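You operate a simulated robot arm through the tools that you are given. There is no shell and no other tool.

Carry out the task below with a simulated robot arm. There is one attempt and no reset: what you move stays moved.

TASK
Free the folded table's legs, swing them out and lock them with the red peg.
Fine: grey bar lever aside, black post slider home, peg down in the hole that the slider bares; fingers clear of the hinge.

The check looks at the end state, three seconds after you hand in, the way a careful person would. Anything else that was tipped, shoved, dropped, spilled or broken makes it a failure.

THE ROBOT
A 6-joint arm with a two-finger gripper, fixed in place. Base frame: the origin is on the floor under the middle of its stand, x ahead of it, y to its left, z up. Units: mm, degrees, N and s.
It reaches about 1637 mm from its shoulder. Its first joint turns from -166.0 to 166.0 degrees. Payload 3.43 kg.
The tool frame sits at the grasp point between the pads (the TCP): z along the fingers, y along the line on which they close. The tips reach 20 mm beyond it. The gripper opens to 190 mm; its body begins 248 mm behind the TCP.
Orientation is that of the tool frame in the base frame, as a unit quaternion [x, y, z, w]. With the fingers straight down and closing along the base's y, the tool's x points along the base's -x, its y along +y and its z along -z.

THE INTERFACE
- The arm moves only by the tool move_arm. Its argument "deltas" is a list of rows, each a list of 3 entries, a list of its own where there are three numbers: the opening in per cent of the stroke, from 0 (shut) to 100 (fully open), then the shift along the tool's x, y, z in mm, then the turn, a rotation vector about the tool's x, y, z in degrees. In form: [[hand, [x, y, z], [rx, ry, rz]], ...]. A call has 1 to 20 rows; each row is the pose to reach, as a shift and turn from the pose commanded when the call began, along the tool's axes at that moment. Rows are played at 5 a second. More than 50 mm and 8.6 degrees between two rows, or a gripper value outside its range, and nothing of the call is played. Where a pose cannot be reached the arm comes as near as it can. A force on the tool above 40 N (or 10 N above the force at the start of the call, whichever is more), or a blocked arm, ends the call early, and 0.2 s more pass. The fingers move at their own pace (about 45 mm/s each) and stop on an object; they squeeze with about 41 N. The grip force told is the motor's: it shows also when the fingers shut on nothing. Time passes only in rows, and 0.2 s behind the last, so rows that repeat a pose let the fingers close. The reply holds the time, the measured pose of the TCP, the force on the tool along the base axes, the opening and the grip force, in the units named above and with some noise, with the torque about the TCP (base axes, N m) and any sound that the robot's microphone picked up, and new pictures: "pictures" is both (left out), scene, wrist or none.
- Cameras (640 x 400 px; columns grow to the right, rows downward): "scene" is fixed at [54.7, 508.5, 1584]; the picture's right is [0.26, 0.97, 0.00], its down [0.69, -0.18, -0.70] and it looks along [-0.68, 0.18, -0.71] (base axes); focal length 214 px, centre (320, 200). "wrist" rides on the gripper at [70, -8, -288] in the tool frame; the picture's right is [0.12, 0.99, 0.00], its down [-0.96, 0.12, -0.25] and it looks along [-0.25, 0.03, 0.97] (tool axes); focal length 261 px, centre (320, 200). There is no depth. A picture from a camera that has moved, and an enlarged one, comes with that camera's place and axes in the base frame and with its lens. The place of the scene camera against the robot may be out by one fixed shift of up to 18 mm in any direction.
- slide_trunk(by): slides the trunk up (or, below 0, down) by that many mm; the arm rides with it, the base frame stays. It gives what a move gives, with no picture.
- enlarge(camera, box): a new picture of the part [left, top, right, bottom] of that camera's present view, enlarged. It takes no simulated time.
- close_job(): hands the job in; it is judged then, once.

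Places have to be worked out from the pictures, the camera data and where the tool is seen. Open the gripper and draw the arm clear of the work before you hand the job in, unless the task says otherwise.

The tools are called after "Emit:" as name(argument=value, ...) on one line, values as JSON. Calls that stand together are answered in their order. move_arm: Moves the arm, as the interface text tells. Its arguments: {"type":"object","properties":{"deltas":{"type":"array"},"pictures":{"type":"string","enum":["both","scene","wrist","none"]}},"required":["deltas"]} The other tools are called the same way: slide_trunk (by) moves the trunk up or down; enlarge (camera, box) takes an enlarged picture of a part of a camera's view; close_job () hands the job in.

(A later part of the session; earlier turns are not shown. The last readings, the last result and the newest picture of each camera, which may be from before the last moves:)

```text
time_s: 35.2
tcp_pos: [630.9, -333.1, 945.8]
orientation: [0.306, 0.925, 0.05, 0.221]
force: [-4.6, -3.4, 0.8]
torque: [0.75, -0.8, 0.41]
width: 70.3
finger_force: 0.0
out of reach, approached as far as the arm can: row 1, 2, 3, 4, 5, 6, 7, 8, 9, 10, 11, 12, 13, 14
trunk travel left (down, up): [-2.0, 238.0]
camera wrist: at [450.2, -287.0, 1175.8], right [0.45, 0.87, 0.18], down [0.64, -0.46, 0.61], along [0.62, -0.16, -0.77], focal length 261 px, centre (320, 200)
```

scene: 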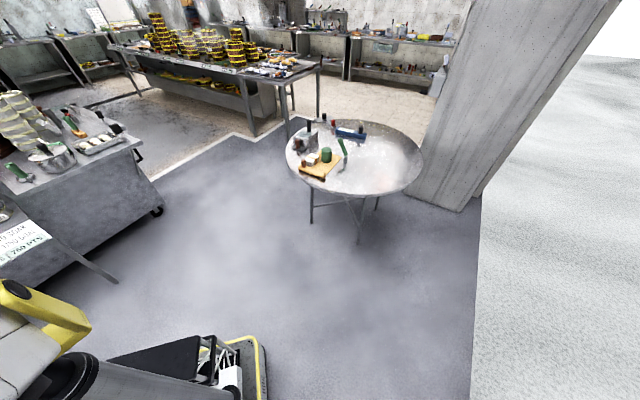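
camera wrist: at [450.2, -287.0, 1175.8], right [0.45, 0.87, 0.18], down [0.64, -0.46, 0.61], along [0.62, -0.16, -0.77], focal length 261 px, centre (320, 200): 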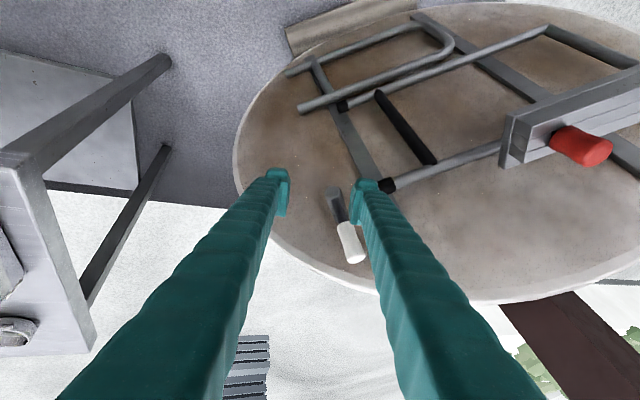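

That yaw direction runs into a joint limit and the arm drifted to the side (tips at x ≈ 667, still clear of the lever). I'll return to the previous 45° pose and then yaw the other way.

Emit:
move_arm(deltas=[[37, [3, 26, -15], [-0.6, -3.7, -5.7]], [37, [5, 53, -31], [-1.3, -7.4, -11.3]], [37, [8, 79, -46], [-1.9, -11, -17]], [37, [10, 106, -61], [-2.6, -14.7, -22.6]], [37, [13, 132, -77], [-3.2, -18.4, -28.3]], [37, [13, 132, -77], [-3.2, -18.4, -28.3]]], pictures="wrist")

```text
time_s: 36.6
tcp_pos: [661.3, -216.1, 1038.1]
orientation: [0.071, 0.923, -0.03, 0.378]
force: [0.3, 0.5, 0.2]
torque: [0.0, 0.01, -0.01]
width: 70.4
finger_force: 0.0
trunk travel left (down, up): [-2.0, 238.0]
camera wrist: at [411.8, -186.3, 1194.2], right [0.07, 0.99, -0.08], down [0.52, 0.04, 0.85], along [0.85, -0.1, -0.52], focal length 261 px, centre (320, 200)
```

wrist: 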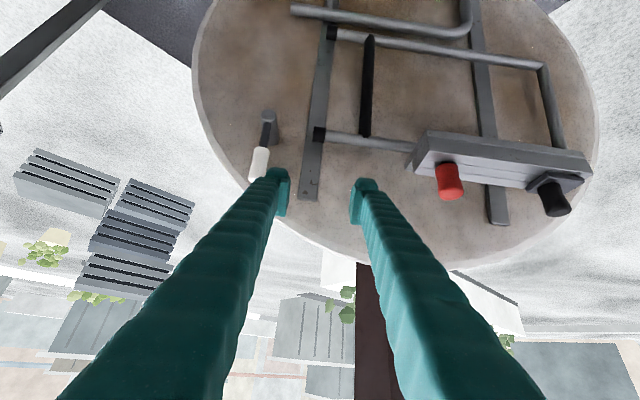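

Back in a good pose. The black crossbar of the leg frame lies in the frame plane about 90 mm from the hinge; I'll grasp it there. First a pre-grasp point 120 mm back along the fingers from B ≈ (780, −153, 720).

Emit:
move_arm(deltas=[[33, [25, 13, 31], [0, 0, 0]], [30, [49, 27, 61], [0, 0, 0]], [30, [73, 40, 91], [0, 0, 0]], [30, [97, 54, 122], [0, 0, 0]], [30, [121, 67, 152], [0, 0, 0]], [30, [146, 81, 182], [0, 0, 0]], [30, [146, 81, 182], [0, 0, 0]]], pictures="wrist")

```text
time_s: 38.2
tcp_pos: [698.2, -139.5, 806.1]
orientation: [0.071, 0.922, -0.029, 0.378]
force: [0.1, 0.7, 0.2]
torque: [0.04, 0.01, 0.02]
width: 57.3
finger_force: 0.1
trunk travel left (down, up): [-2.0, 238.0]
camera wrist: at [448.6, -108.6, 962.5], right [0.07, 0.99, -0.08], down [0.52, 0.04, 0.85], along [0.85, -0.1, -0.52], focal length 261 px, centre (320, 200)
```

wrist: 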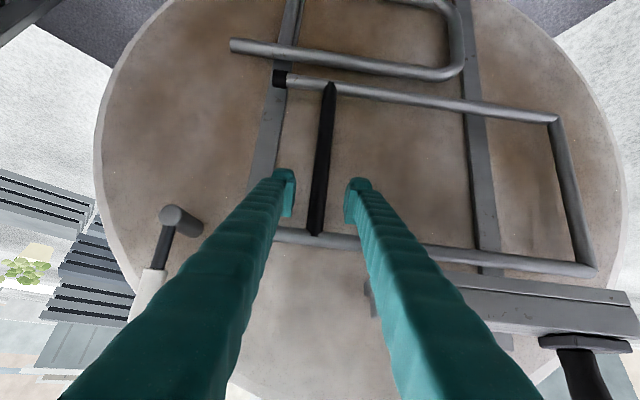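

The black bar is right between the open fingers. A closer look at the bar and the shelf's end before advancing.

Emit:
enlarge(camera="wrist", box=[260, 70, 380, 260])

Emit:
enlarge(camera="wrist", box=[340, 230, 640, 400])

```text
2.11 times, centred on (320, 165) of wrist
camera zoom: at [448.6, -108.6, 962.5], right [0.07, 0.99, -0.08], down [0.52, 0.04, 0.85], along [0.85, -0.1, -0.52], focal length 549 px, centre (320, 274)
```

zoom: 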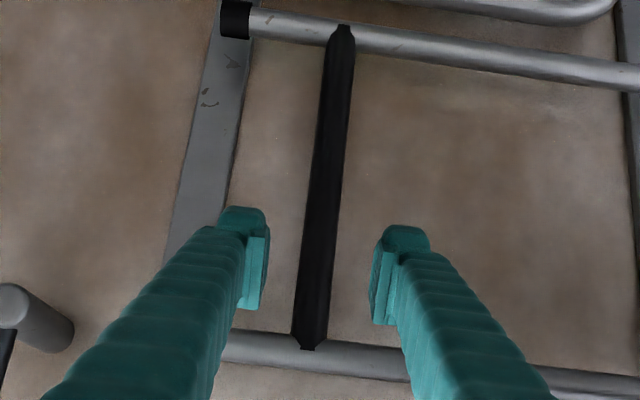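

```text
2.13 times, centred on (490, 315) of wrist
camera zoom: at [448.6, -108.6, 962.5], right [0.07, 0.99, -0.08], down [0.52, 0.04, 0.85], along [0.85, -0.1, -0.52], focal length 556 px, centre (-43, -45)
```

zoom: 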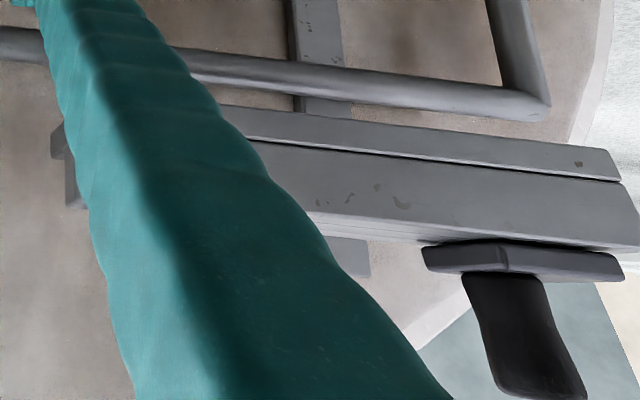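

The bar is centred between the jaws. I'll advance 110 mm along the fingers and then close on it.

Emit:
move_arm(deltas=[[30, [0, -1, 28], [0, 0, 0]], [30, [0, -1, 56], [0, 0, 0]], [30, [0, -1, 84], [0, 0, 0]], [30, [0, -1, 110], [0, 0, 0]], [30, [0, -1, 110], [0, 0, 0]]], pictures="wrist")

```text
time_s: 39.4
tcp_pos: [774.9, -151.7, 729.2]
orientation: [0.07, 0.923, -0.029, 0.378]
force: [0.1, -0.7, -0.3]
torque: [0.01, -0.03, 0.01]
width: 57.0
finger_force: 0.1
trunk travel left (down, up): [-2.0, 238.0]
camera wrist: at [524.1, -122.3, 884.6], right [0.07, 0.99, -0.08], down [0.52, 0.04, 0.85], along [0.85, -0.1, -0.52], focal length 261 px, centre (320, 200)
```

wrist: 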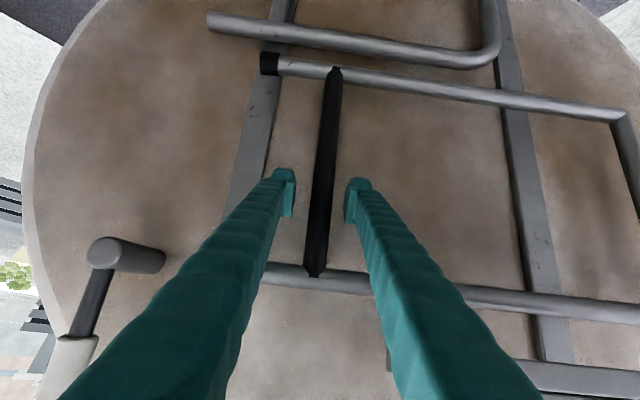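

The bar sits between the pads. Closing on it now.

Emit:
move_arm(deltas=[[0, [0, 0, 0], [0, 0, 0]], [0, [0, 0, 0], [0, 0, 0]], [0, [0, 0, 0], [0, 0, 0]], [0, [0, 0, 0], [0, 0, 0]], [0, [0, 0, 0], [0, 0, 0]]], pictures="wrist")

```text
time_s: 40.7
tcp_pos: [772.6, -150.0, 729.9]
orientation: [0.069, 0.923, -0.027, 0.377]
force: [10.5, 43.3, 6.8]
torque: [0.29, 0.59, 0.51]
width: 24.7
finger_force: 44.9
trunk travel left (down, up): [-2.0, 238.0]
stopped in row 5: the force on the tool passed its limit at 41 N (the readings are from after the stop); the commanded pose is now the measured one
camera wrist: at [523.8, -121.3, 885.3], right [0.06, 0.99, -0.08], down [0.52, 0.04, 0.85], along [0.85, -0.1, -0.52], focal length 261 px, centre (320, 200)
```

wrist: 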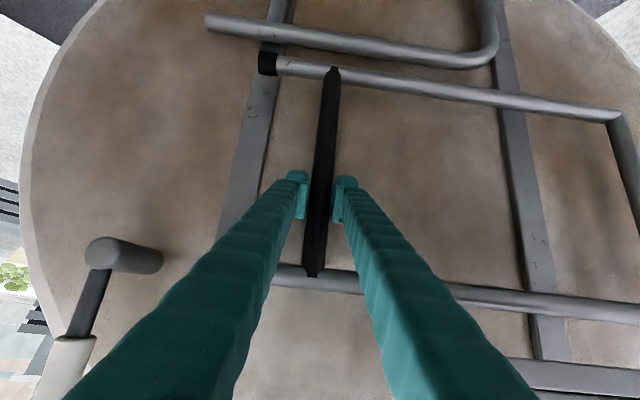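

Gripped (24.7 mm wide), but slightly off-centre: 43 N sideways. I'll ease the tool +y a couple of millimetres to relieve it.

Emit:
move_arm(deltas=[[0, [0, 1, 0], [0, 0, 0]], [0, [0, 2, 0], [0, 0, 0]], [0, [0, 2, 0], [0, 0, 0]]], pictures="none")

```text
time_s: 41.5
tcp_pos: [773.5, -150.6, 728.9]
orientation: [0.071, 0.923, -0.029, 0.378]
force: [9.7, 49.8, 8.4]
torque: [0.05, -0.11, 0.57]
width: 24.8
finger_force: 45.1
trunk travel left (down, up): [-2.0, 238.0]
```

The force hasn't dropped; I'll test a further +3 mm to see which way it trends.

Emit:
move_arm(deltas=[[0, [0, 1.5, 0], [0, 0, 0]], [0, [0, 3, 0], [0, 0, 0]], [0, [0, 3, 0], [0, 0, 0]]], pictures="none")

```text
time_s: 42.3
tcp_pos: [774.1, -150.0, 729.5]
orientation: [0.073, 0.923, -0.03, 0.378]
force: [3.9, 23.2, 3.0]
torque: [0.0, -0.1, 0.26]
width: 25.0
finger_force: 44.9
trunk travel left (down, up): [-2.0, 238.0]
```

Moving +y relieves it (50 → 23 N). Another 2.5 mm should null it.

Emit:
move_arm(deltas=[[0, [0, 1.3, 0], [0, 0, 0]], [0, [0, 2.5, 0], [0, 0, 0]], [0, [0, 2.5, 0], [0, 0, 0]]], pictures="none")

```text
time_s: 43.1
tcp_pos: [773.9, -150.3, 729.3]
orientation: [0.073, 0.922, -0.029, 0.378]
force: [-8.5, -37.5, -7.7]
torque: [0.05, 0.22, -0.48]
width: 24.4
finger_force: 44.9
trunk travel left (down, up): [-2.0, 238.0]
```

Overshot slightly (stiffness ≈ 24 N/mm). I'll go back 1.5 mm, then start the swing with a small 6° arc about the estimated hinge axis and read the forces.

Emit:
move_arm(deltas=[[0, [0, -1.5, 0], [0, 0, 0]], [0, [0, -1.5, 0], [0, 0, 0]], [0, [2.6, -1.6, -4], [-2.5, 0, -1.7]], [0, [5.2, -2, -7.9], [-5, 0, -3.3]], [0, [5.2, -2, -7.9], [-5, 0, -3.3]]], pictures="wrist")

```text
time_s: 44.3
tcp_pos: [765.5, -149.4, 731.1]
orientation: [0.029, 0.925, 0.001, 0.38]
force: [-6.4, -48.1, -2.5]
torque: [0.09, -0.06, -0.62]
width: 24.7
finger_force: 44.9
trunk travel left (down, up): [-2.0, 238.0]
camera wrist: at [513.0, -147.6, 886.2], right [-0.03, 1.0, -0.06], down [0.52, 0.07, 0.85], along [0.86, -0.01, -0.52], focal length 261 px, centre (320, 200)
```

wrist: 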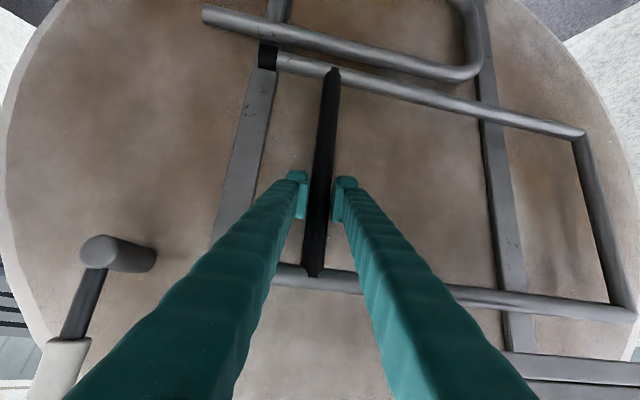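

The frame is following. Force shows I'm about 2 mm too far out radially; I'll correct that and continue with another 8°.

Emit:
move_arm(deltas=[[0, [0, -2, 0], [0, 0, 0]], [0, [3.5, -2.4, -5.3], [-3.3, 0, -2.2]], [0, [7, -3.2, -10.5], [-6.7, 0, -4.4]], [0, [7, -3.2, -10.5], [-6.7, 0, -4.4]]], pictures="none")

```text
time_s: 45.3
tcp_pos: [753.3, -150.8, 734.1]
orientation: [-0.03, 0.923, 0.041, 0.381]
force: [-1.0, -23.5, 2.6]
torque: [0.08, -0.18, -0.29]
width: 24.4
finger_force: 45.6
trunk travel left (down, up): [-2.0, 238.0]
```

Going well (θ ≈ 14°). Next 16° with a slightly tighter radius.

Emit:
move_arm(deltas=[[0, [3.5, -1.4, -5.3], [-3.3, 0, -2.2]], [0, [7, -2.4, -10.5], [-6.7, 0, -4.4]], [0, [10.4, -3.8, -15.7], [-10, 0, -6.7]], [0, [13.8, -5.5, -20.8], [-13.3, 0, -8.9]], [0, [13.8, -5.5, -20.8], [-13.3, 0, -8.9]]], pictures="wrist")

```text
time_s: 46.5
tcp_pos: [728.0, -158.7, 737.7]
orientation: [-0.145, 0.908, 0.117, 0.376]
force: [-0.3, 0.3, -1.2]
torque: [0.01, 0.02, 0.0]
width: 0.0
finger_force: 34.3
trunk travel left (down, up): [-2.0, 238.0]
camera wrist: at [497.2, -270.1, 885.2], right [-0.43, 0.9, 0.02], down [0.45, 0.2, 0.87], along [0.78, 0.38, -0.49], focal length 261 px, centre (320, 200)
```

wrist: 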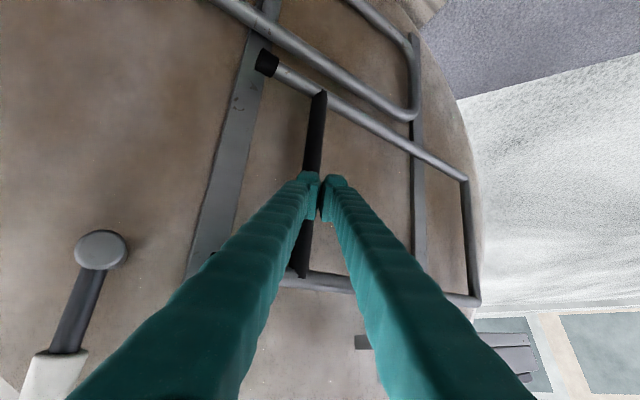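

The bar slipped out of the pads. I'll look at how far the frame has swung and whether it stays.

Emit:
enlarge(camera="wrist", box=[220, 30, 500, 330])

Emit:
move_arm(deltas=[[0, [0, 0, -20], [0, 0, 0]], [0, [0, 0, -40], [0, 0, 0]], [10, [0, 0, -60], [0, 0, 0]], [20, [0, 0, -60], [0, 0, 0]]], pictures="wrist")

```text
1.33 times, centred on (360, 180) of wrist
camera zoom: at [497.2, -270.1, 885.2], right [-0.43, 0.9, 0.02], down [0.45, 0.2, 0.87], along [0.78, 0.38, -0.49], focal length 348 px, centre (267, 227)
```

zoom: 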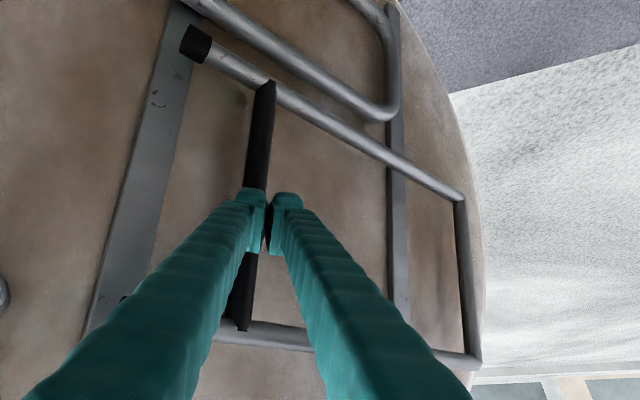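

```text
time_s: 47.5
tcp_pos: [690.2, -176.9, 779.7]
orientation: [-0.144, 0.908, 0.117, 0.376]
force: [-0.5, 0.5, -0.2]
torque: [-0.01, 0.01, -0.02]
width: 38.0
finger_force: 0.1
trunk travel left (down, up): [-2.0, 238.0]
camera wrist: at [459.0, -289.3, 926.7], right [-0.43, 0.9, 0.02], down [0.45, 0.2, 0.87], along [0.78, 0.38, -0.49], focal length 261 px, centre (320, 200)
```

wrist: 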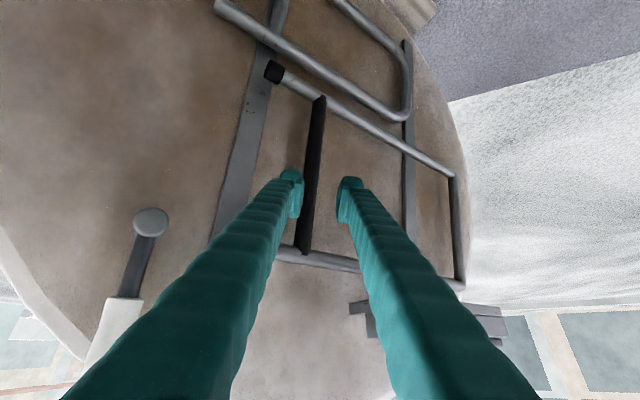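

The frame is in fact still closed: the pads slid off the faceted bar, too close to the hinge for good leverage. I'll retreat upward to a vertical tool pose and look for a better hold (hooking the upper tube from above, further from the hinge).

Emit:
move_arm(deltas=[[20, [-30, 3, -27], [2.5, 6.2, 3.6]], [20, [-59, 7, -54], [4.9, 12.4, 7.3]], [20, [-89, 10, -80], [7.4, 18.6, 10.9]], [20, [-118, 13, -107], [9.9, 24.8, 14.5]], [20, [-148, 16, -134], [12.4, 31, 18.1]], [20, [-177, 20, -161], [14.8, 37.2, 21.8]], [20, [-207, 23, -188], [17.3, 43.4, 25.4]], [20, [-207, 23, -188], [17.3, 43.4, 25.4]]], pictures="wrist")

```text
time_s: 49.3
tcp_pos: [695.4, -189.5, 1052.5]
orientation: [0.064, 0.988, 0.124, 0.064]
force: [0.5, 0.0, 0.1]
torque: [0.03, 0.02, 0.0]
width: 38.2
finger_force: 0.1
out of reach, approached as far as the arm can: row 4, 5, 6, 7, 8
trunk travel left (down, up): [-2.0, 238.0]
camera wrist: at [584.5, -255.0, 1319.2], right [-0.01, 0.97, 0.24], down [0.92, -0.08, 0.37], along [0.38, 0.22, -0.9], focal length 261 px, centre (320, 200)
```

wrist: 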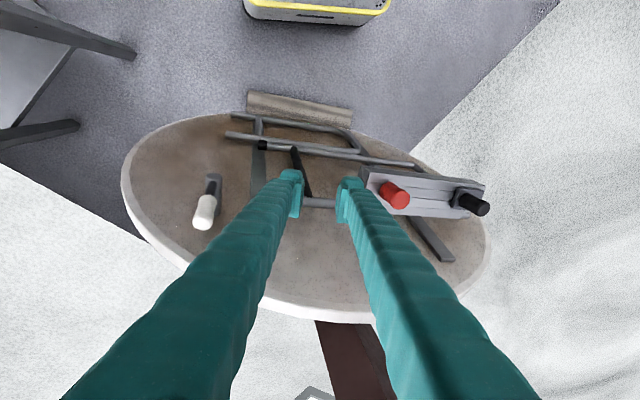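

A vertical tool needs the shoulder higher relative to the work. I'll raise the trunk back to mid travel (tool clear above everything).

Emit:
slide_trunk(by=150)

```text
time_s: 51.1
tcp_pos: [696.5, -190.1, 1202.7]
orientation: [0.063, 0.988, 0.123, 0.064]
force: [-0.6, -0.4, -0.1]
torque: [-0.02, 0.03, -0.04]
width: 37.8
finger_force: 0.1
trunk travel left (down, up): [-152.0, 88.0]
```

Now to a straight-down pose at about (720, −160, 1060).

Emit:
move_arm(deltas=[[20, [-1, -1, 37], [3.7, 1.5, 0.4]], [20, [-2, -2, 74], [7.4, 3.1, 0.8]], [20, [-2, -3, 111], [11, 4.7, 1.2]], [20, [-3, -4, 147], [14.7, 6.2, 1.6]], [20, [-3, -4, 147], [14.7, 6.2, 1.6]]], pictures="none")

```text
time_s: 52.3
tcp_pos: [717.4, -161.7, 1066.7]
orientation: [0.075, 0.987, 0.129, 0.052]
force: [0.4, 0.7, 0.1]
torque: [-0.04, 0.0, 0.03]
width: 37.9
finger_force: 0.2
out of reach, approached as far as the arm can: row 1, 2, 3, 4, 5
trunk travel left (down, up): [-152.0, 88.0]
```

Still stuck on some joint limit in this arm shape. I'll go back to the known-good 45° pose and approach the vertical pose from there by pure pitch.

Emit:
move_arm(deltas=[[20, [8, -6, -8], [2.4, -6.4, -1]], [20, [16, -12, -16], [4.8, -12.7, -1.9]], [20, [24, -18, -24], [7.3, -19.1, -2.9]], [20, [31, -24, -32], [9.7, -25.4, -3.8]], [20, [39, -29, -40], [12.1, -31.8, -4.8]], [20, [47, -35, -48], [14.5, -38.1, -5.7]], [20, [47, -35, -48], [14.5, -38.1, -5.7]]], pictures="none")

```text
time_s: 53.9
tcp_pos: [658.7, -200.1, 1101.3]
orientation: [0.071, 0.927, -0.029, 0.368]
force: [-0.8, 0.4, -0.3]
torque: [0.0, 0.04, -0.02]
width: 38.1
finger_force: 0.1
trunk travel left (down, up): [-152.0, 88.0]
```

Good, reached cleanly. Now pure pitch back to vertical.

Emit:
move_arm(deltas=[[20, [0, 0, 0], [0, 7.5, 0]], [20, [0, 0, 0], [0, 15, 0]], [20, [0, 0, 0], [0, 22.5, 0]], [20, [0, 0, 0], [0, 30, 0]], [20, [0, 0, 0], [0, 37.5, 0]], [20, [0, 0, 0], [0, 43.4, 0]], [20, [0, 0, 0], [0, 43.4, 0]]], pictures="wrist")

```text
time_s: 55.5
tcp_pos: [658.1, -200.4, 1096.3]
orientation: [0.076, 0.987, 0.128, 0.058]
force: [0.4, -0.1, -0.1]
torque: [0.1, 0.07, 0.0]
width: 38.2
finger_force: 0.1
out of reach, approached as far as the arm can: row 1, 2, 3, 4, 5, 6, 7
trunk travel left (down, up): [-152.0, 88.0]
camera wrist: at [549.5, -265.3, 1364.6], right [0.02, 0.97, 0.25], down [0.93, -0.11, 0.36], along [0.38, 0.22, -0.9], focal length 261 px, centre (320, 200)
```

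wrist: 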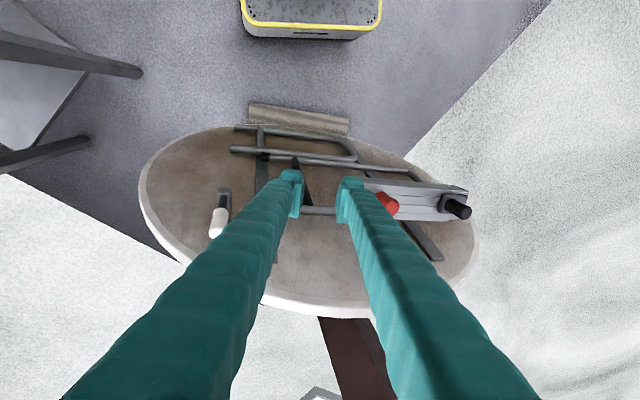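

The wrist seems to have ended in an awkward branch after the side-view excursion. I'll go back to the earlier sideways-tilted pose (reached cleanly at the start) and unwind from there to vertical.

Emit:
move_arm(deltas=[[20, [-2, 17, -9], [-6, 1.9, -1.1]], [20, [-4, 35, -19], [-12, 3.8, -2.2]], [20, [-6, 52, -28], [-18.1, 5.8, -3.4]], [20, [-8, 70, -38], [-24.1, 7.7, -4.5]], [20, [-10, 87, -47], [-30.1, 9.6, -5.6]], [20, [-10, 87, -47], [-30.1, 9.6, -5.6]]], pictures="none")

```text
time_s: 56.9
tcp_pos: [673.2, -129.1, 1166.0]
orientation: [-0.001, 0.924, 0.382, 0.001]
force: [-0.8, 0.1, -0.4]
torque: [0.06, 0.01, 0.0]
width: 38.0
finger_force: 0.1
trunk travel left (down, up): [-152.0, 88.0]
```

Reached exactly. Now unwind the tilt back to straight down.

Emit:
move_arm(deltas=[[20, [0, 0, 0], [8, 0, 0]], [20, [0, 0, 0], [16, 0, 0]], [20, [0, 0, 0], [24, 0, 0]], [20, [0, 0, 0], [32, 0, 0]], [20, [0, 0, 0], [40, 0, 0]], [20, [0, 0, 0], [45, 0, 0]], [20, [0, 0, 0], [45, 0, 0]]], pictures="none")

```text
time_s: 58.5
tcp_pos: [674.3, -129.0, 1173.4]
orientation: [0.0, 0.99, 0.13, 0.053]
force: [-0.5, -0.2, 0.8]
torque: [-0.19, -0.18, -0.1]
width: 37.8
finger_force: 0.2
out of reach, approached as far as the arm can: row 4, 5, 6, 7
trunk travel left (down, up): [-152.0, 88.0]
```

The wrist is in a branch where it must lean ≥16° towards +y; leaning along the tube direction is harmless for straddling the upper tube. I'll try the jaw-across-tube roll with a 25° lean, high above the work.

Emit:
move_arm(deltas=[[25, [-3, -3, 4], [-0.4, 0.8, 7.6]], [30, [-6, -5, 8], [-0.8, 1.5, 15.3]], [37, [-9, -8, 12], [-1.2, 2.3, 22.9]], [37, [-12, -11, 15], [-1.6, 3, 30.6]], [37, [-15, -13, 19], [-2, 3.8, 38.2]], [37, [-18, -16, 23], [-2.4, 4.6, 45.8]], [37, [-22, -19, 27], [-2.8, 5.3, 53.5]], [37, [-25, -21, 31], [-3.2, 6.1, 61.1]], [37, [-28, -24, 35], [-3.6, 6.9, 68.7]], [37, [-31, -27, 39], [-4, 7.6, 76.4]], [37, [-34, -29, 43], [-4.4, 8.4, 84]], [37, [-37, -32, 46], [-4.8, 9.1, 91.7]], [37, [-40, -35, 50], [-5.2, 9.9, 99.3]], [37, [-40, -35, 50], [-5.2, 9.9, 99.3]]], pictures="wrist")

```text
time_s: 61.5
tcp_pos: [596.3, -199.2, 776.3]
orientation: [0.641, 0.673, 0.366, 0.049]
force: [1.3, 0.2, -0.2]
torque: [0.11, 0.01, 0.07]
width: 70.4
finger_force: 0.0
out of reach, approached as far as the arm can: row 2, 3, 4, 5, 6, 7, 8, 9, 10, 11, 12, 13, 14
trunk travel left (down, up): [-152.0, 88.0]
camera wrist: at [423.3, -258.9, 1010.0], right [0.8, 0.02, 0.6], down [0.13, -0.98, -0.14], along [0.58, 0.19, -0.79], focal length 261 px, centre (320, 200)
```

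wrist: 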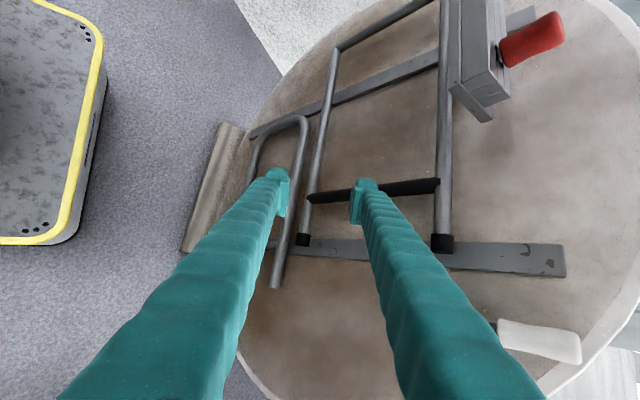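

The solver compensated with a big shift (no contact, but not wanted): positive tool roll is limited here. I'll go back to the known tilted pose in two cautious steps and use negative roll instead.

Emit:
move_arm(deltas=[[37, [19, 25, -19], [0.9, 3.3, -6.5]], [37, [37, 50, -39], [1.8, 6.6, -13]], [37, [56, 75, -58], [2.7, 9.9, -19.5]], [37, [75, 100, -77], [3.6, 13.2, -26]], [37, [94, 125, -97], [4.5, 16.5, -32.5]]], pictures="none")

```text
time_s: 62.7
tcp_pos: [630.0, -164.9, 954.6]
orientation: [0.368, 0.84, 0.398, 0.028]
force: [-0.1, -0.1, -0.2]
torque: [0.0, -0.04, -0.01]
width: 70.2
finger_force: 0.0
trunk travel left (down, up): [-152.0, 88.0]
```

Good. Now roll the negative way towards the jaws-across-tube orientation, rising at the same time; half of it first to check reach.

Emit:
move_arm(deltas=[[37, [0, 9, -4], [0.9, 1.7, -7.7]], [37, [-1, 18, -8], [1.8, 3.3, -15.3]], [37, [-1, 28, -12], [2.6, 5, -23]], [37, [-1, 37, -16], [3.5, 6.6, -30.6]], [37, [-2, 46, -20], [4.4, 8.3, -38.3]], [37, [-2, 55, -25], [5.2, 10, -46]], [37, [-2, 65, -29], [6.1, 11.6, -53.6]], [37, [-3, 74, -33], [7, 13.3, -61.3]]], pictures="none")

```text
time_s: 64.5
tcp_pos: [667.4, -157.3, 1025.9]
orientation: [-0.155, 0.929, 0.317, 0.112]
force: [0.3, 0.2, 0.4]
torque: [0.01, -0.02, 0.01]
width: 70.5
finger_force: 0.1
trunk travel left (down, up): [-152.0, 88.0]
```

No reach problem. Second half.

Emit:
move_arm(deltas=[[37, [-7, 4, -6], [0.9, 1.7, -7.7]], [37, [-14, 9, -12], [1.8, 3.3, -15.3]], [37, [-20, 13, -18], [2.6, 5, -23]], [37, [-27, 17, -24], [3.5, 6.6, -30.6]], [37, [-34, 22, -31], [4.4, 8.3, -38.3]], [37, [-41, 26, -37], [5.2, 10, -46]], [37, [-48, 30, -43], [6.1, 11.6, -53.6]], [37, [-54, 35, -49], [7, 13.3, -61.3]]], pictures="wrist")

```text
time_s: 66.3
tcp_pos: [699.4, -150.3, 1101.5]
orientation: [-0.633, 0.743, 0.142, 0.163]
force: [0.0, -0.1, -0.4]
torque: [0.11, 0.01, 0.02]
width: 70.2
finger_force: 0.1
trunk travel left (down, up): [-152.0, 88.0]
camera wrist: at [680.7, -334.6, 1332.3], right [-1.0, 0.05, -0.05], down [0.01, 0.78, 0.63], along [0.07, 0.63, -0.77], focal length 261 px, centre (320, 200)
```

wrist: 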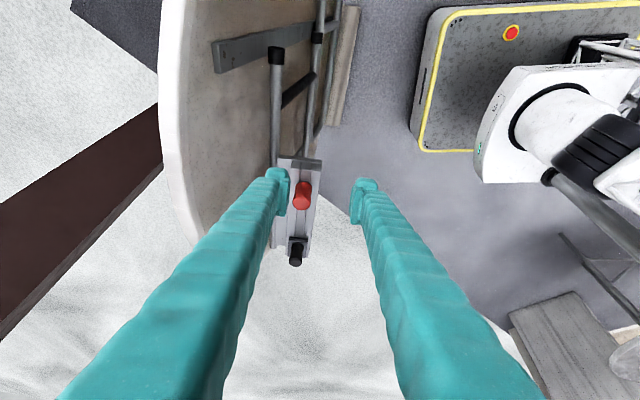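

Now I have the jaws across the tube direction and a useful edge-on view. Enlarging to measure the gap between tube and table top.

Emit:
enlarge(camera="wrist", box=[200, 20, 360, 180])

Emit:
enlarge(camera="wrist", box=[240, 130, 360, 280])

```text
2.50 times, centred on (280, 100) of wrist
camera zoom: at [680.7, -334.6, 1332.3], right [-1.0, 0.05, -0.05], down [0.01, 0.78, 0.63], along [0.07, 0.63, -0.77], focal length 652 px, centre (420, 450)
```

zoom: 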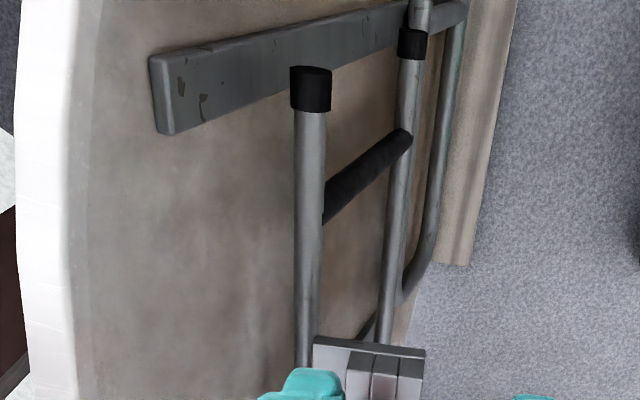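

```text
2.67 times, centred on (300, 205) of wrist
camera zoom: at [680.7, -334.6, 1332.3], right [-1.0, 0.05, -0.05], down [0.01, 0.78, 0.63], along [0.07, 0.63, -0.77], focal length 695 px, centre (373, 187)
```

zoom: 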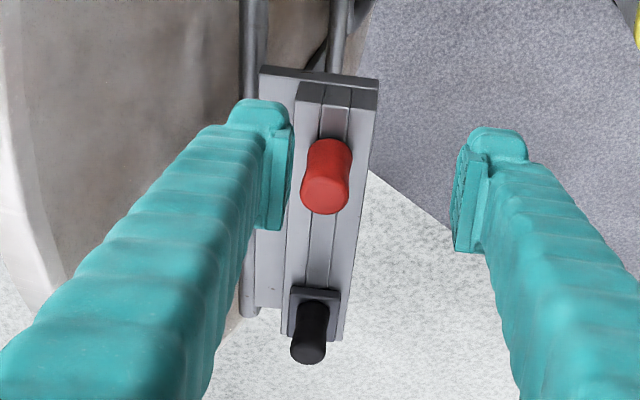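

Reached cleanly with no drift. Since the hinge resists close in, I'll hook the frame far from the hinge: one finger behind the upper tube beyond the shelf's far end. First go high over to a point above there, opening the jaws wide.

Emit:
move_arm(deltas=[[45, [-37, -5, 15], [0, 0.7, 0]], [55, [-75, -10, 30], [0, 1.5, 0]], [65, [-112, -15, 45], [0, 2.2, 0]], [79, [-150, -20, 59], [0, 2.9, 0]], [79, [-187, -26, 74], [0, 3.6, 0]], [79, [-224, -31, 89], [0, 4.4, 0]], [79, [-262, -36, 104], [0, 5.1, 0]], [79, [-299, -41, 119], [0, 5.8, 0]], [79, [-299, -41, 119], [0, 5.8, 0]]], pictures="wrist")

```text
time_s: 68.3
tcp_pos: [791.7, 160.6, 1118.3]
orientation: [-0.638, 0.751, 0.111, 0.125]
force: [1.2, 0.2, -0.1]
torque: [0.03, 0.01, 0.01]
width: 150.1
finger_force: 0.0
trunk travel left (down, up): [-152.0, 88.0]
camera wrist: at [776.0, 0.1, 1366.8], right [-1.0, 0.05, -0.03], down [0.02, 0.83, 0.55], along [0.05, 0.55, -0.83], focal length 261 px, centre (320, 200)
```

wrist: 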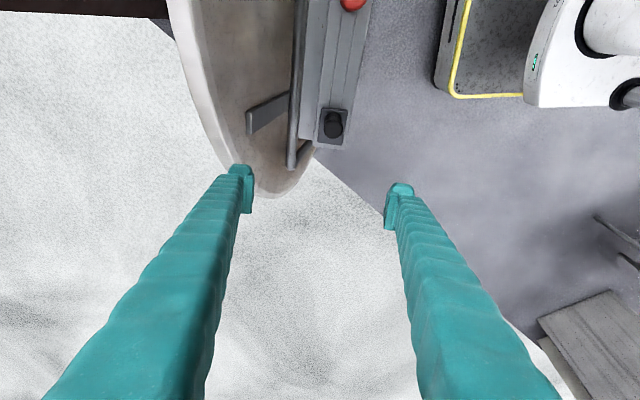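

Clean. I now look down along the tube to its far corner; enlarging to check where tube, shelf end and table top lie.

Emit:
enlarge(camera="wrist", box=[210, 50, 400, 210])

Emit:
enlarge(camera="wrist", box=[270, 0, 390, 100])

```text
2.50 times, centred on (305, 130) of wrist
camera zoom: at [776.0, 0.1, 1366.8], right [-1.0, 0.05, -0.03], down [0.02, 0.83, 0.55], along [0.05, 0.55, -0.83], focal length 652 px, centre (358, 375)
```

zoom: 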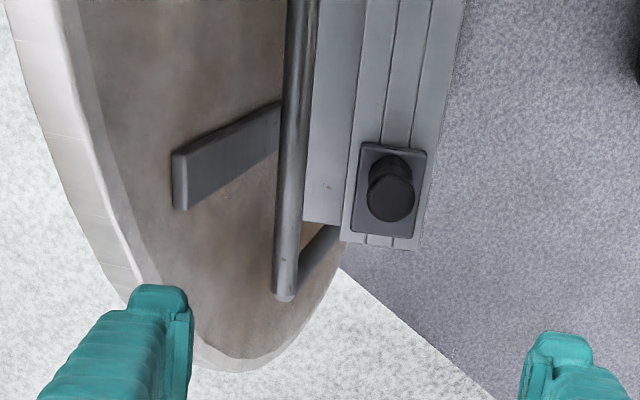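

```text
4.00 times, centred on (330, 50) of wrist
camera zoom: at [776.0, 0.1, 1366.8], right [-1.0, 0.05, -0.03], down [0.02, 0.83, 0.55], along [0.05, 0.55, -0.83], focal length 1043 px, centre (280, 800)
```

zoom: 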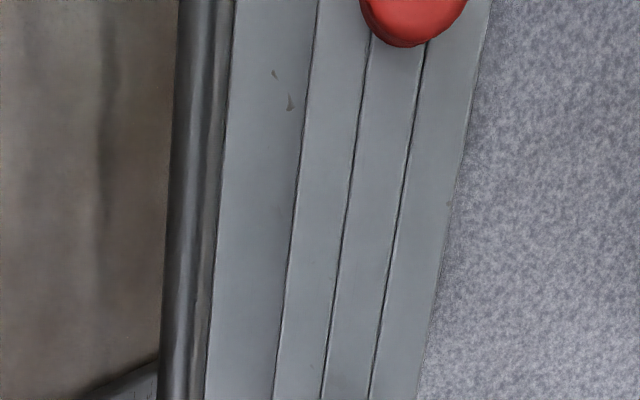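

Tube geometry matches my model (far corner at ≈ (872, 267, 823)); no hole shows on the shelf, so it must be under the slider. I'll descend along the fingers beside the shelf's end, stopping with the tips still above the tube.

Emit:
move_arm(deltas=[[79, [0, 0, 40], [0, 0, 0]], [79, [0, 0, 80], [0, 0, 0]], [79, [0, -1, 120], [0, 0, 0]], [79, [1, -1, 160], [0, 0, 0]], [79, [1, -2, 200], [0, 0, 0]], [79, [1, -2, 230], [0, 0, 0]], [79, [1, -2, 230], [0, 0, 0]]], pictures="wrist")

Emit:
enlarge(camera="wrist", box=[200, 60, 440, 250])

```text
time_s: 69.9
tcp_pos: [804.8, 235.2, 901.4]
orientation: [-0.639, 0.751, 0.111, 0.125]
force: [-0.6, 0.1, 0.6]
torque: [0.0, 0.01, 0.03]
width: 150.1
finger_force: 0.1
trunk travel left (down, up): [-152.0, 88.0]
camera wrist: at [789.0, 74.3, 1149.7], right [-1.0, 0.05, -0.03], down [0.02, 0.83, 0.55], along [0.05, 0.55, -0.83], focal length 261 px, centre (320, 200)
```

wrist: 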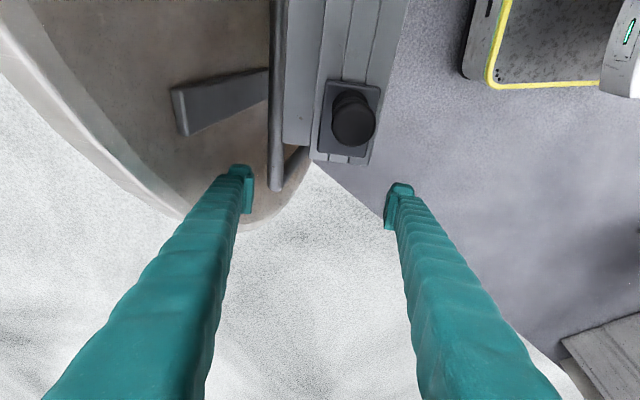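

```text
2.11 times, centred on (320, 155) of wrist
camera zoom: at [789.0, 74.3, 1149.7], right [-1.0, 0.05, -0.03], down [0.02, 0.83, 0.55], along [0.05, 0.55, -0.83], focal length 549 px, centre (320, 295)
```

zoom: 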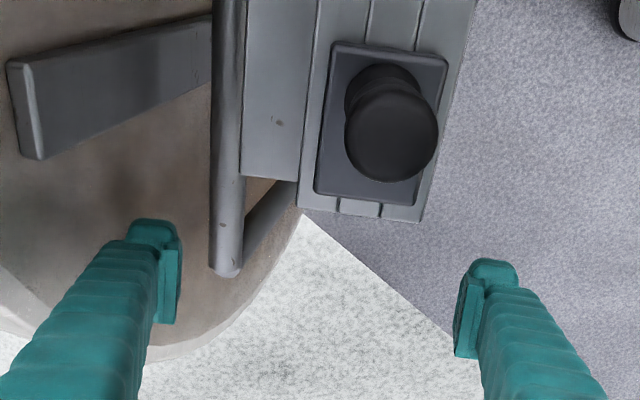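

The disc-side finger is poised behind the tube line near the frame's far corner. I'll lower straight down so its tip goes ~15 mm below the tube axis, in the gap between tube and table top.

Emit:
move_arm(deltas=[[79, [5, 0, 20], [0, 0, 0]], [79, [10, 0, 40], [0, 0, 0]], [79, [13, 0, 50], [0, 0, 0]], [79, [15, 0, 59], [0, 0, 0]], [79, [17, 0, 66], [0, 0, 0]], [79, [19, 0.5, 73], [0, 0, 0]], [79, [20, 0.5, 79], [0, 0, 0]], [79, [20, 0.5, 79], [0, 0, 0]]], pictures="wrist")

Emit:
enlarge(camera="wrist", box=[200, 80, 400, 240])

```text
time_s: 71.7
tcp_pos: [806.4, 240.4, 821.1]
orientation: [-0.637, 0.752, 0.11, 0.126]
force: [7.6, -1.4, 3.2]
torque: [-0.09, -0.36, -0.05]
width: 154.9
finger_force: 4.2
trunk travel left (down, up): [-152.0, 88.0]
camera wrist: at [789.6, 80.7, 1069.3], right [-1.0, 0.05, -0.03], down [0.02, 0.83, 0.55], along [0.06, 0.55, -0.83], focal length 261 px, centre (320, 200)
```

wrist: 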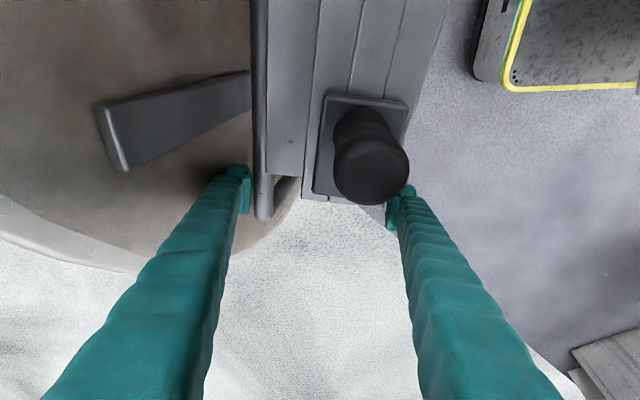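

```text
2.50 times, centred on (300, 160) of wrist
camera zoom: at [789.6, 80.7, 1069.3], right [-1.0, 0.05, -0.03], down [0.02, 0.83, 0.55], along [0.06, 0.55, -0.83], focal length 652 px, centre (370, 300)
```

zoom: 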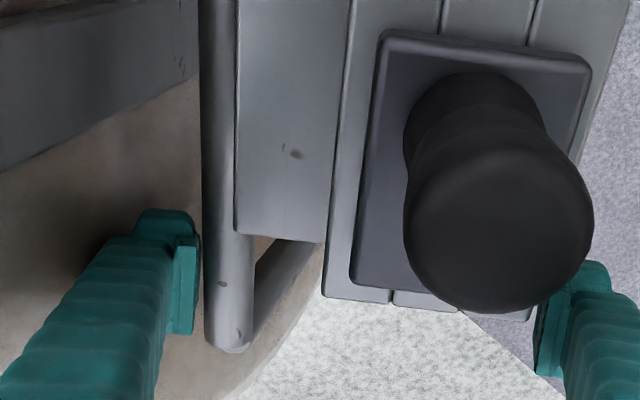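

The finger is hooked: its pad presses lightly on the tube's back (jaw pushed open 5 mm, 8 N). Now I swing gently outward about the hinge by 6°, turning the hand with the frame, and watch the force.

Emit:
move_arm(deltas=[[81, [0.7, 8.3, -2], [0, 0, -1]], [81, [1.4, 16.7, -4.1], [0, 0, -2]], [81, [2.3, 25, -6.3], [0, 0, -3]], [81, [3.2, 33.3, -8.5], [0, 0, -4]], [81, [4.4, 41.5, -10.7], [0, 0, -5]], [81, [5.7, 49.7, -13], [0, 0, -6]], [81, [5.7, 49.7, -13], [0, 0, -6]]], pictures="wrist")

```text
time_s: 72.5
tcp_pos: [784.3, 242.4, 832.4]
orientation: [-0.659, 0.733, 0.103, 0.135]
force: [18.9, -12.7, 23.1]
torque: [-0.71, -2.29, -0.72]
width: 169.5
finger_force: 13.2
trunk travel left (down, up): [-152.0, 88.0]
stopped in row 4: the force on the tool passed its limit at 42 N (the readings are from after the stop); the commanded pose is now the measured one
camera wrist: at [768.6, 80.8, 1080.3], right [-1.0, 0.0, -0.06], down [-0.04, 0.83, 0.55], along [0.05, 0.55, -0.83], focal length 261 px, centre (320, 200)
```

wrist: 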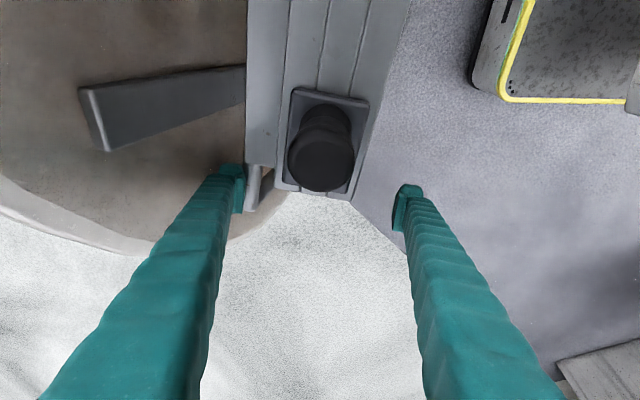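

It stopped at 42 N with the jaw being forced open. Let me see whether the tube moved or is stuck against something.

Emit:
enlarge(camera="wrist", box=[190, 100, 350, 240])

Emit:
enlarge(camera="wrist", box=[200, 0, 420, 130])

```text
2.86 times, centred on (270, 170) of wrist
camera zoom: at [768.6, 80.8, 1080.3], right [-1.0, 0.0, -0.06], down [-0.04, 0.83, 0.55], along [0.05, 0.55, -0.83], focal length 745 px, centre (463, 286)
```

zoom: 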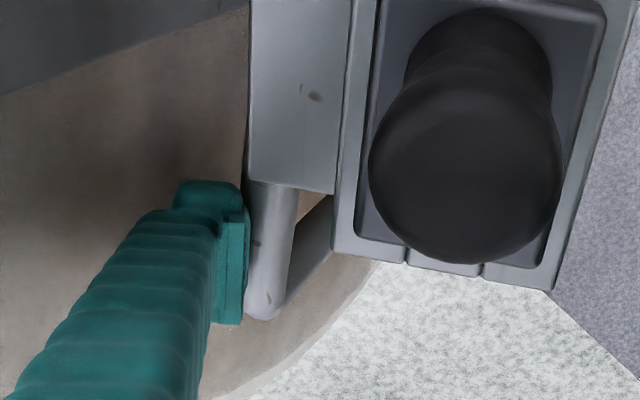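

```text
2.91 times, centred on (310, 65) of wrist
camera zoom: at [768.6, 80.8, 1080.3], right [-1.0, 0.0, -0.06], down [-0.04, 0.83, 0.55], along [0.05, 0.55, -0.83], focal length 758 px, centre (349, 593)
```

zoom: 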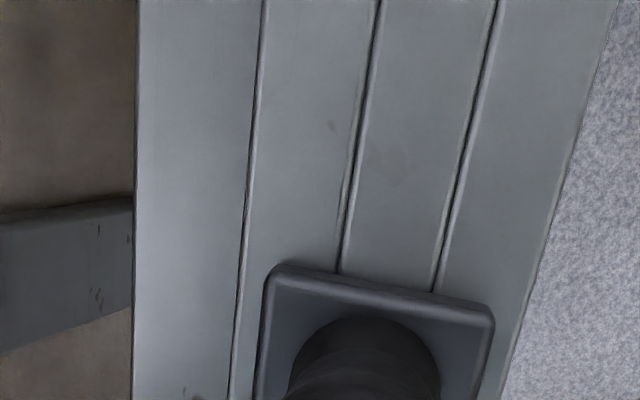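

The tube didn't move at all: so this far crossbar end must be the hinge, and the black caps at the left ends of the tubes are the legs' feet (held by the lever until now). I'll unhook here, back out straight up, and swing from the free (left) end instead.

Emit:
move_arm(deltas=[[81, [0, -9, 0], [0, 0, 0]], [81, [0, -17, 0], [0, 0, 0]], [81, [-5, -17, -20], [0, 0, 0]], [81, [-10, -17, -40], [0, 0, 0]], [81, [-15, -17, -60], [0, 0, 0]], [81, [-20, -17, -80], [0, 0, 0]], [81, [-20, -15, -120], [0, 0, 0]], [81, [-20, -10, -160], [0, 0, 0]], [81, [-20, -5, -200], [0, 0, 0]], [81, [-20, 0, -240], [0, 0, 0]], [81, [-20, 0, -280], [0, 0, 0]], [81, [-20, 0, -280], [0, 0, 0]]], pictures="wrist")

```text
time_s: 75.2
tcp_pos: [769.2, 169.4, 1099.4]
orientation: [-0.659, 0.733, 0.106, 0.131]
force: [-0.3, 0.0, 0.3]
torque: [0.0, 0.0, 0.04]
width: 153.8
finger_force: 0.0
trunk travel left (down, up): [-152.0, 88.0]
camera wrist: at [755.1, 9.5, 1348.0], right [-1.0, 0.0, -0.06], down [-0.03, 0.84, 0.55], along [0.05, 0.55, -0.83], focal length 261 px, centre (320, 200)
```

wrist: 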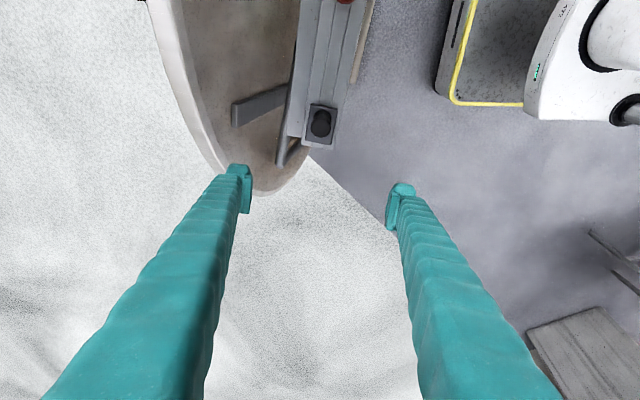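

Free again. Now I'll cross over high above the shelf to the left (foot) end of the upper tube, narrowing the jaws to 70 mm.

Emit:
move_arm(deltas=[[75, [35, -5, -14], [0, 0, 0.3]], [65, [71, -9, -28], [0, 0, 0.5]], [55, [106, -14, -43], [0, 0, 0.8]], [45, [142, -19, -57], [0, 0, 1.1]], [37, [177, -23, -71], [0, 0, 1.4]], [37, [213, -28, -85], [0, 0, 1.6]], [37, [248, -33, -99], [0, 0, 1.9]], [37, [284, -37, -114], [0, 0, 2.2]], [37, [319, -42, -128], [0, 0, 2.4]], [37, [355, -47, -142], [0, 0, 2.7]], [37, [355, -47, -142], [0, 0, 2.7]]], pictures="wrist")

```text
time_s: 77.5
tcp_pos: [773.2, -216.0, 1117.6]
orientation: [-0.641, 0.749, 0.109, 0.127]
force: [1.1, -0.2, 0.6]
torque: [0.05, 0.04, 0.05]
width: 70.3
finger_force: 0.2
trunk travel left (down, up): [-152.0, 88.0]
camera wrist: at [756.5, -375.2, 1366.2], right [-1.0, 0.04, -0.04], down [0.01, 0.83, 0.55], along [0.06, 0.55, -0.83], focal length 261 px, centre (320, 200)
```

wrist: 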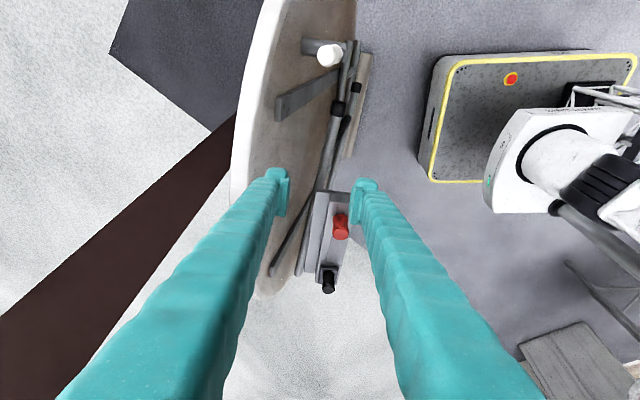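

The left foot now seems further out than before: the little pull near the hinge already swung the frame by a few degrees, and it stays. Zooming to confirm.

Emit:
enlarge(camera="wrist", box=[250, 30, 390, 200])

Emit:
enlarge(camera="wrist", box=[250, 170, 380, 310])

```text
2.35 times, centred on (320, 115) of wrist
camera zoom: at [756.5, -375.2, 1366.2], right [-1.0, 0.04, -0.04], down [0.01, 0.83, 0.55], along [0.06, 0.55, -0.83], focal length 613 px, centre (320, 400)
```

zoom: 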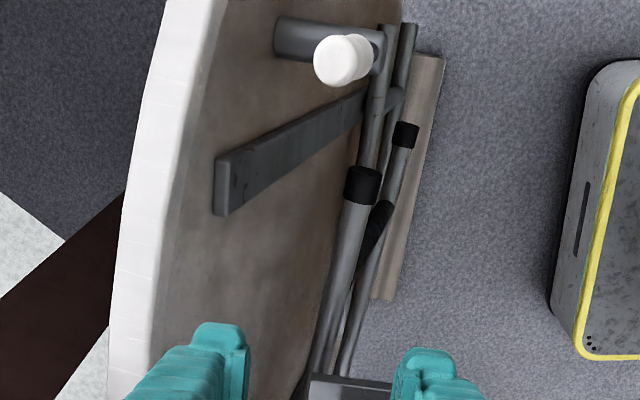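

```text
2.86 times, centred on (315, 240) of wrist
camera zoom: at [756.5, -375.2, 1366.2], right [-1.0, 0.04, -0.04], down [0.01, 0.83, 0.55], along [0.06, 0.55, -0.83], focal length 745 px, centre (334, 86)
```

zoom: 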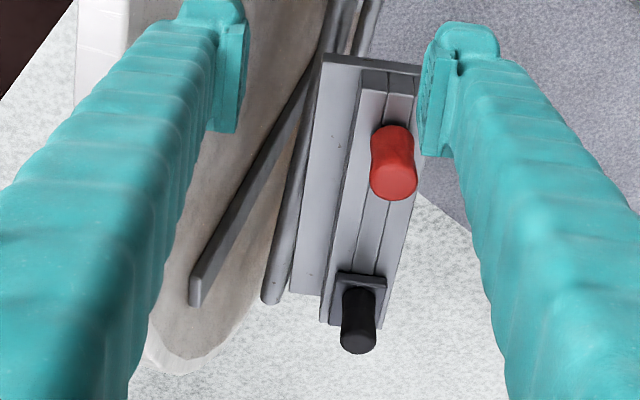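

Confirmed: the frame is free and already ~4° open, its foot standing off the table; it pivots about the far crossbar and holds position. I'll descend with the jaws straddling the upper tube just left of the shelf, tube in mid-gap.

Emit:
move_arm(deltas=[[37, [1, 5, 30], [0, 0, 0.5]], [37, [2, 10, 60], [0, 0, 1]], [37, [3, 10, 90], [0, 0, 1.5]], [37, [4, 10, 120], [0, 0, 2]], [37, [5, 10, 150], [0, 0, 2.5]], [37, [6, 10, 180], [0, 0, 3]], [37, [7, 10, 210], [0, 0, 3.5]], [37, [8, 10, 240], [0, 0, 4.3]], [37, [8, 10, 240], [0, 0, 4.3]]], pictures="wrist")

Emit:
enlarge(camera="wrist", box=[240, 40, 420, 240])

```text
time_s: 79.5
tcp_pos: [774.7, -144.1, 887.5]
orientation: [-0.612, 0.772, 0.114, 0.125]
force: [-0.6, 0.4, -0.3]
torque: [-0.01, 0.01, 0.0]
width: 70.2
finger_force: 0.0
trunk travel left (down, up): [-152.0, 88.0]
camera wrist: at [752.3, -303.4, 1135.8], right [-0.99, 0.11, -0.02], down [0.09, 0.83, 0.55], along [0.08, 0.55, -0.83], focal length 261 px, centre (320, 200)
```

wrist: 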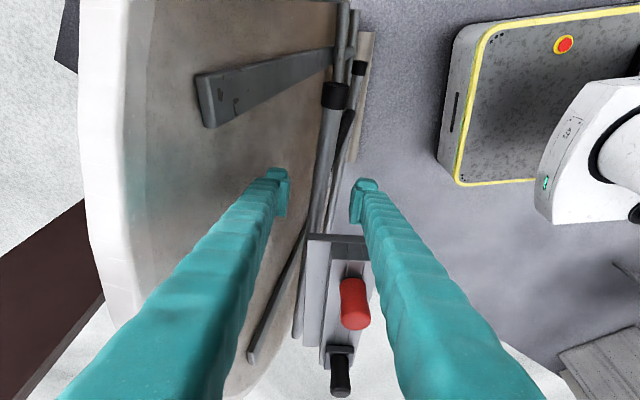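

```text
2.00 times, centred on (330, 140) of wrist
camera zoom: at [752.3, -303.4, 1135.8], right [-0.99, 0.11, -0.02], down [0.09, 0.83, 0.55], along [0.08, 0.55, -0.83], focal length 521 px, centre (300, 320)
```

zoom: 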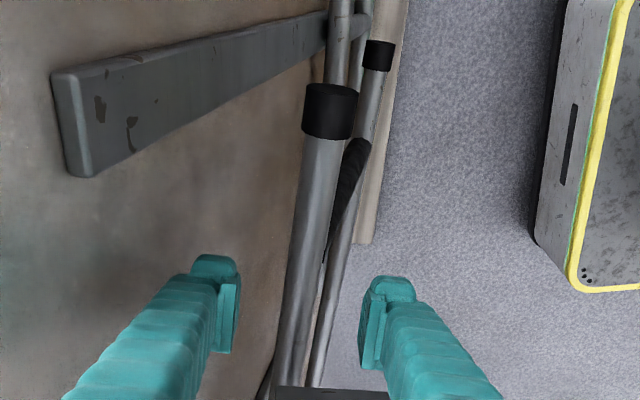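

The tube lies centred between the fingers. Lowering the last 60 mm so the tips straddle it.

Emit:
move_arm(deltas=[[37, [1, 0, 20], [0, 0, 0]], [37, [2, 0, 40], [0, 0, 0]], [37, [3, 0, 62], [0, 0, 0]], [37, [3, 0, 62], [0, 0, 0]]], pictures="wrist")

Emit:
enlarge(camera="wrist", box=[240, 60, 420, 260])

```text
time_s: 80.5
tcp_pos: [777.4, -124.8, 829.4]
orientation: [-0.612, 0.773, 0.113, 0.125]
force: [-0.5, 0.4, -1.0]
torque: [-0.01, -0.01, 0.01]
width: 70.4
finger_force: 0.1
trunk travel left (down, up): [-152.0, 88.0]
camera wrist: at [755.3, -285.2, 1076.7], right [-0.99, 0.11, -0.02], down [0.08, 0.83, 0.55], along [0.08, 0.55, -0.83], focal length 261 px, centre (320, 200)
```

wrist: 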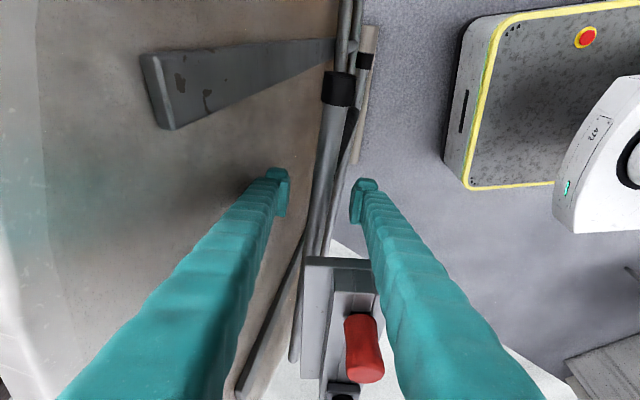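

```text
2.00 times, centred on (330, 160) of wrist
camera zoom: at [755.3, -285.2, 1076.7], right [-0.99, 0.11, -0.02], down [0.08, 0.83, 0.55], along [0.08, 0.55, -0.83], focal length 521 px, centre (300, 280)
```

zoom: 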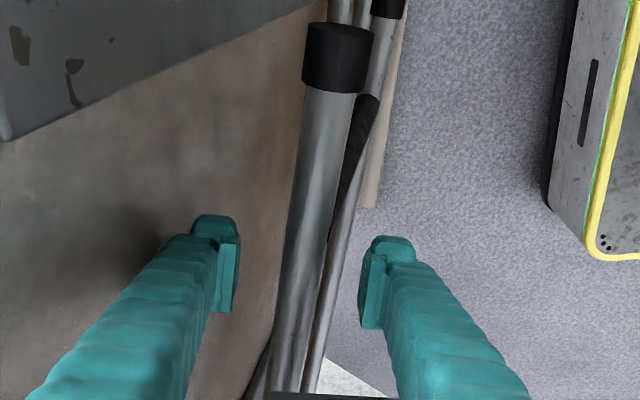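

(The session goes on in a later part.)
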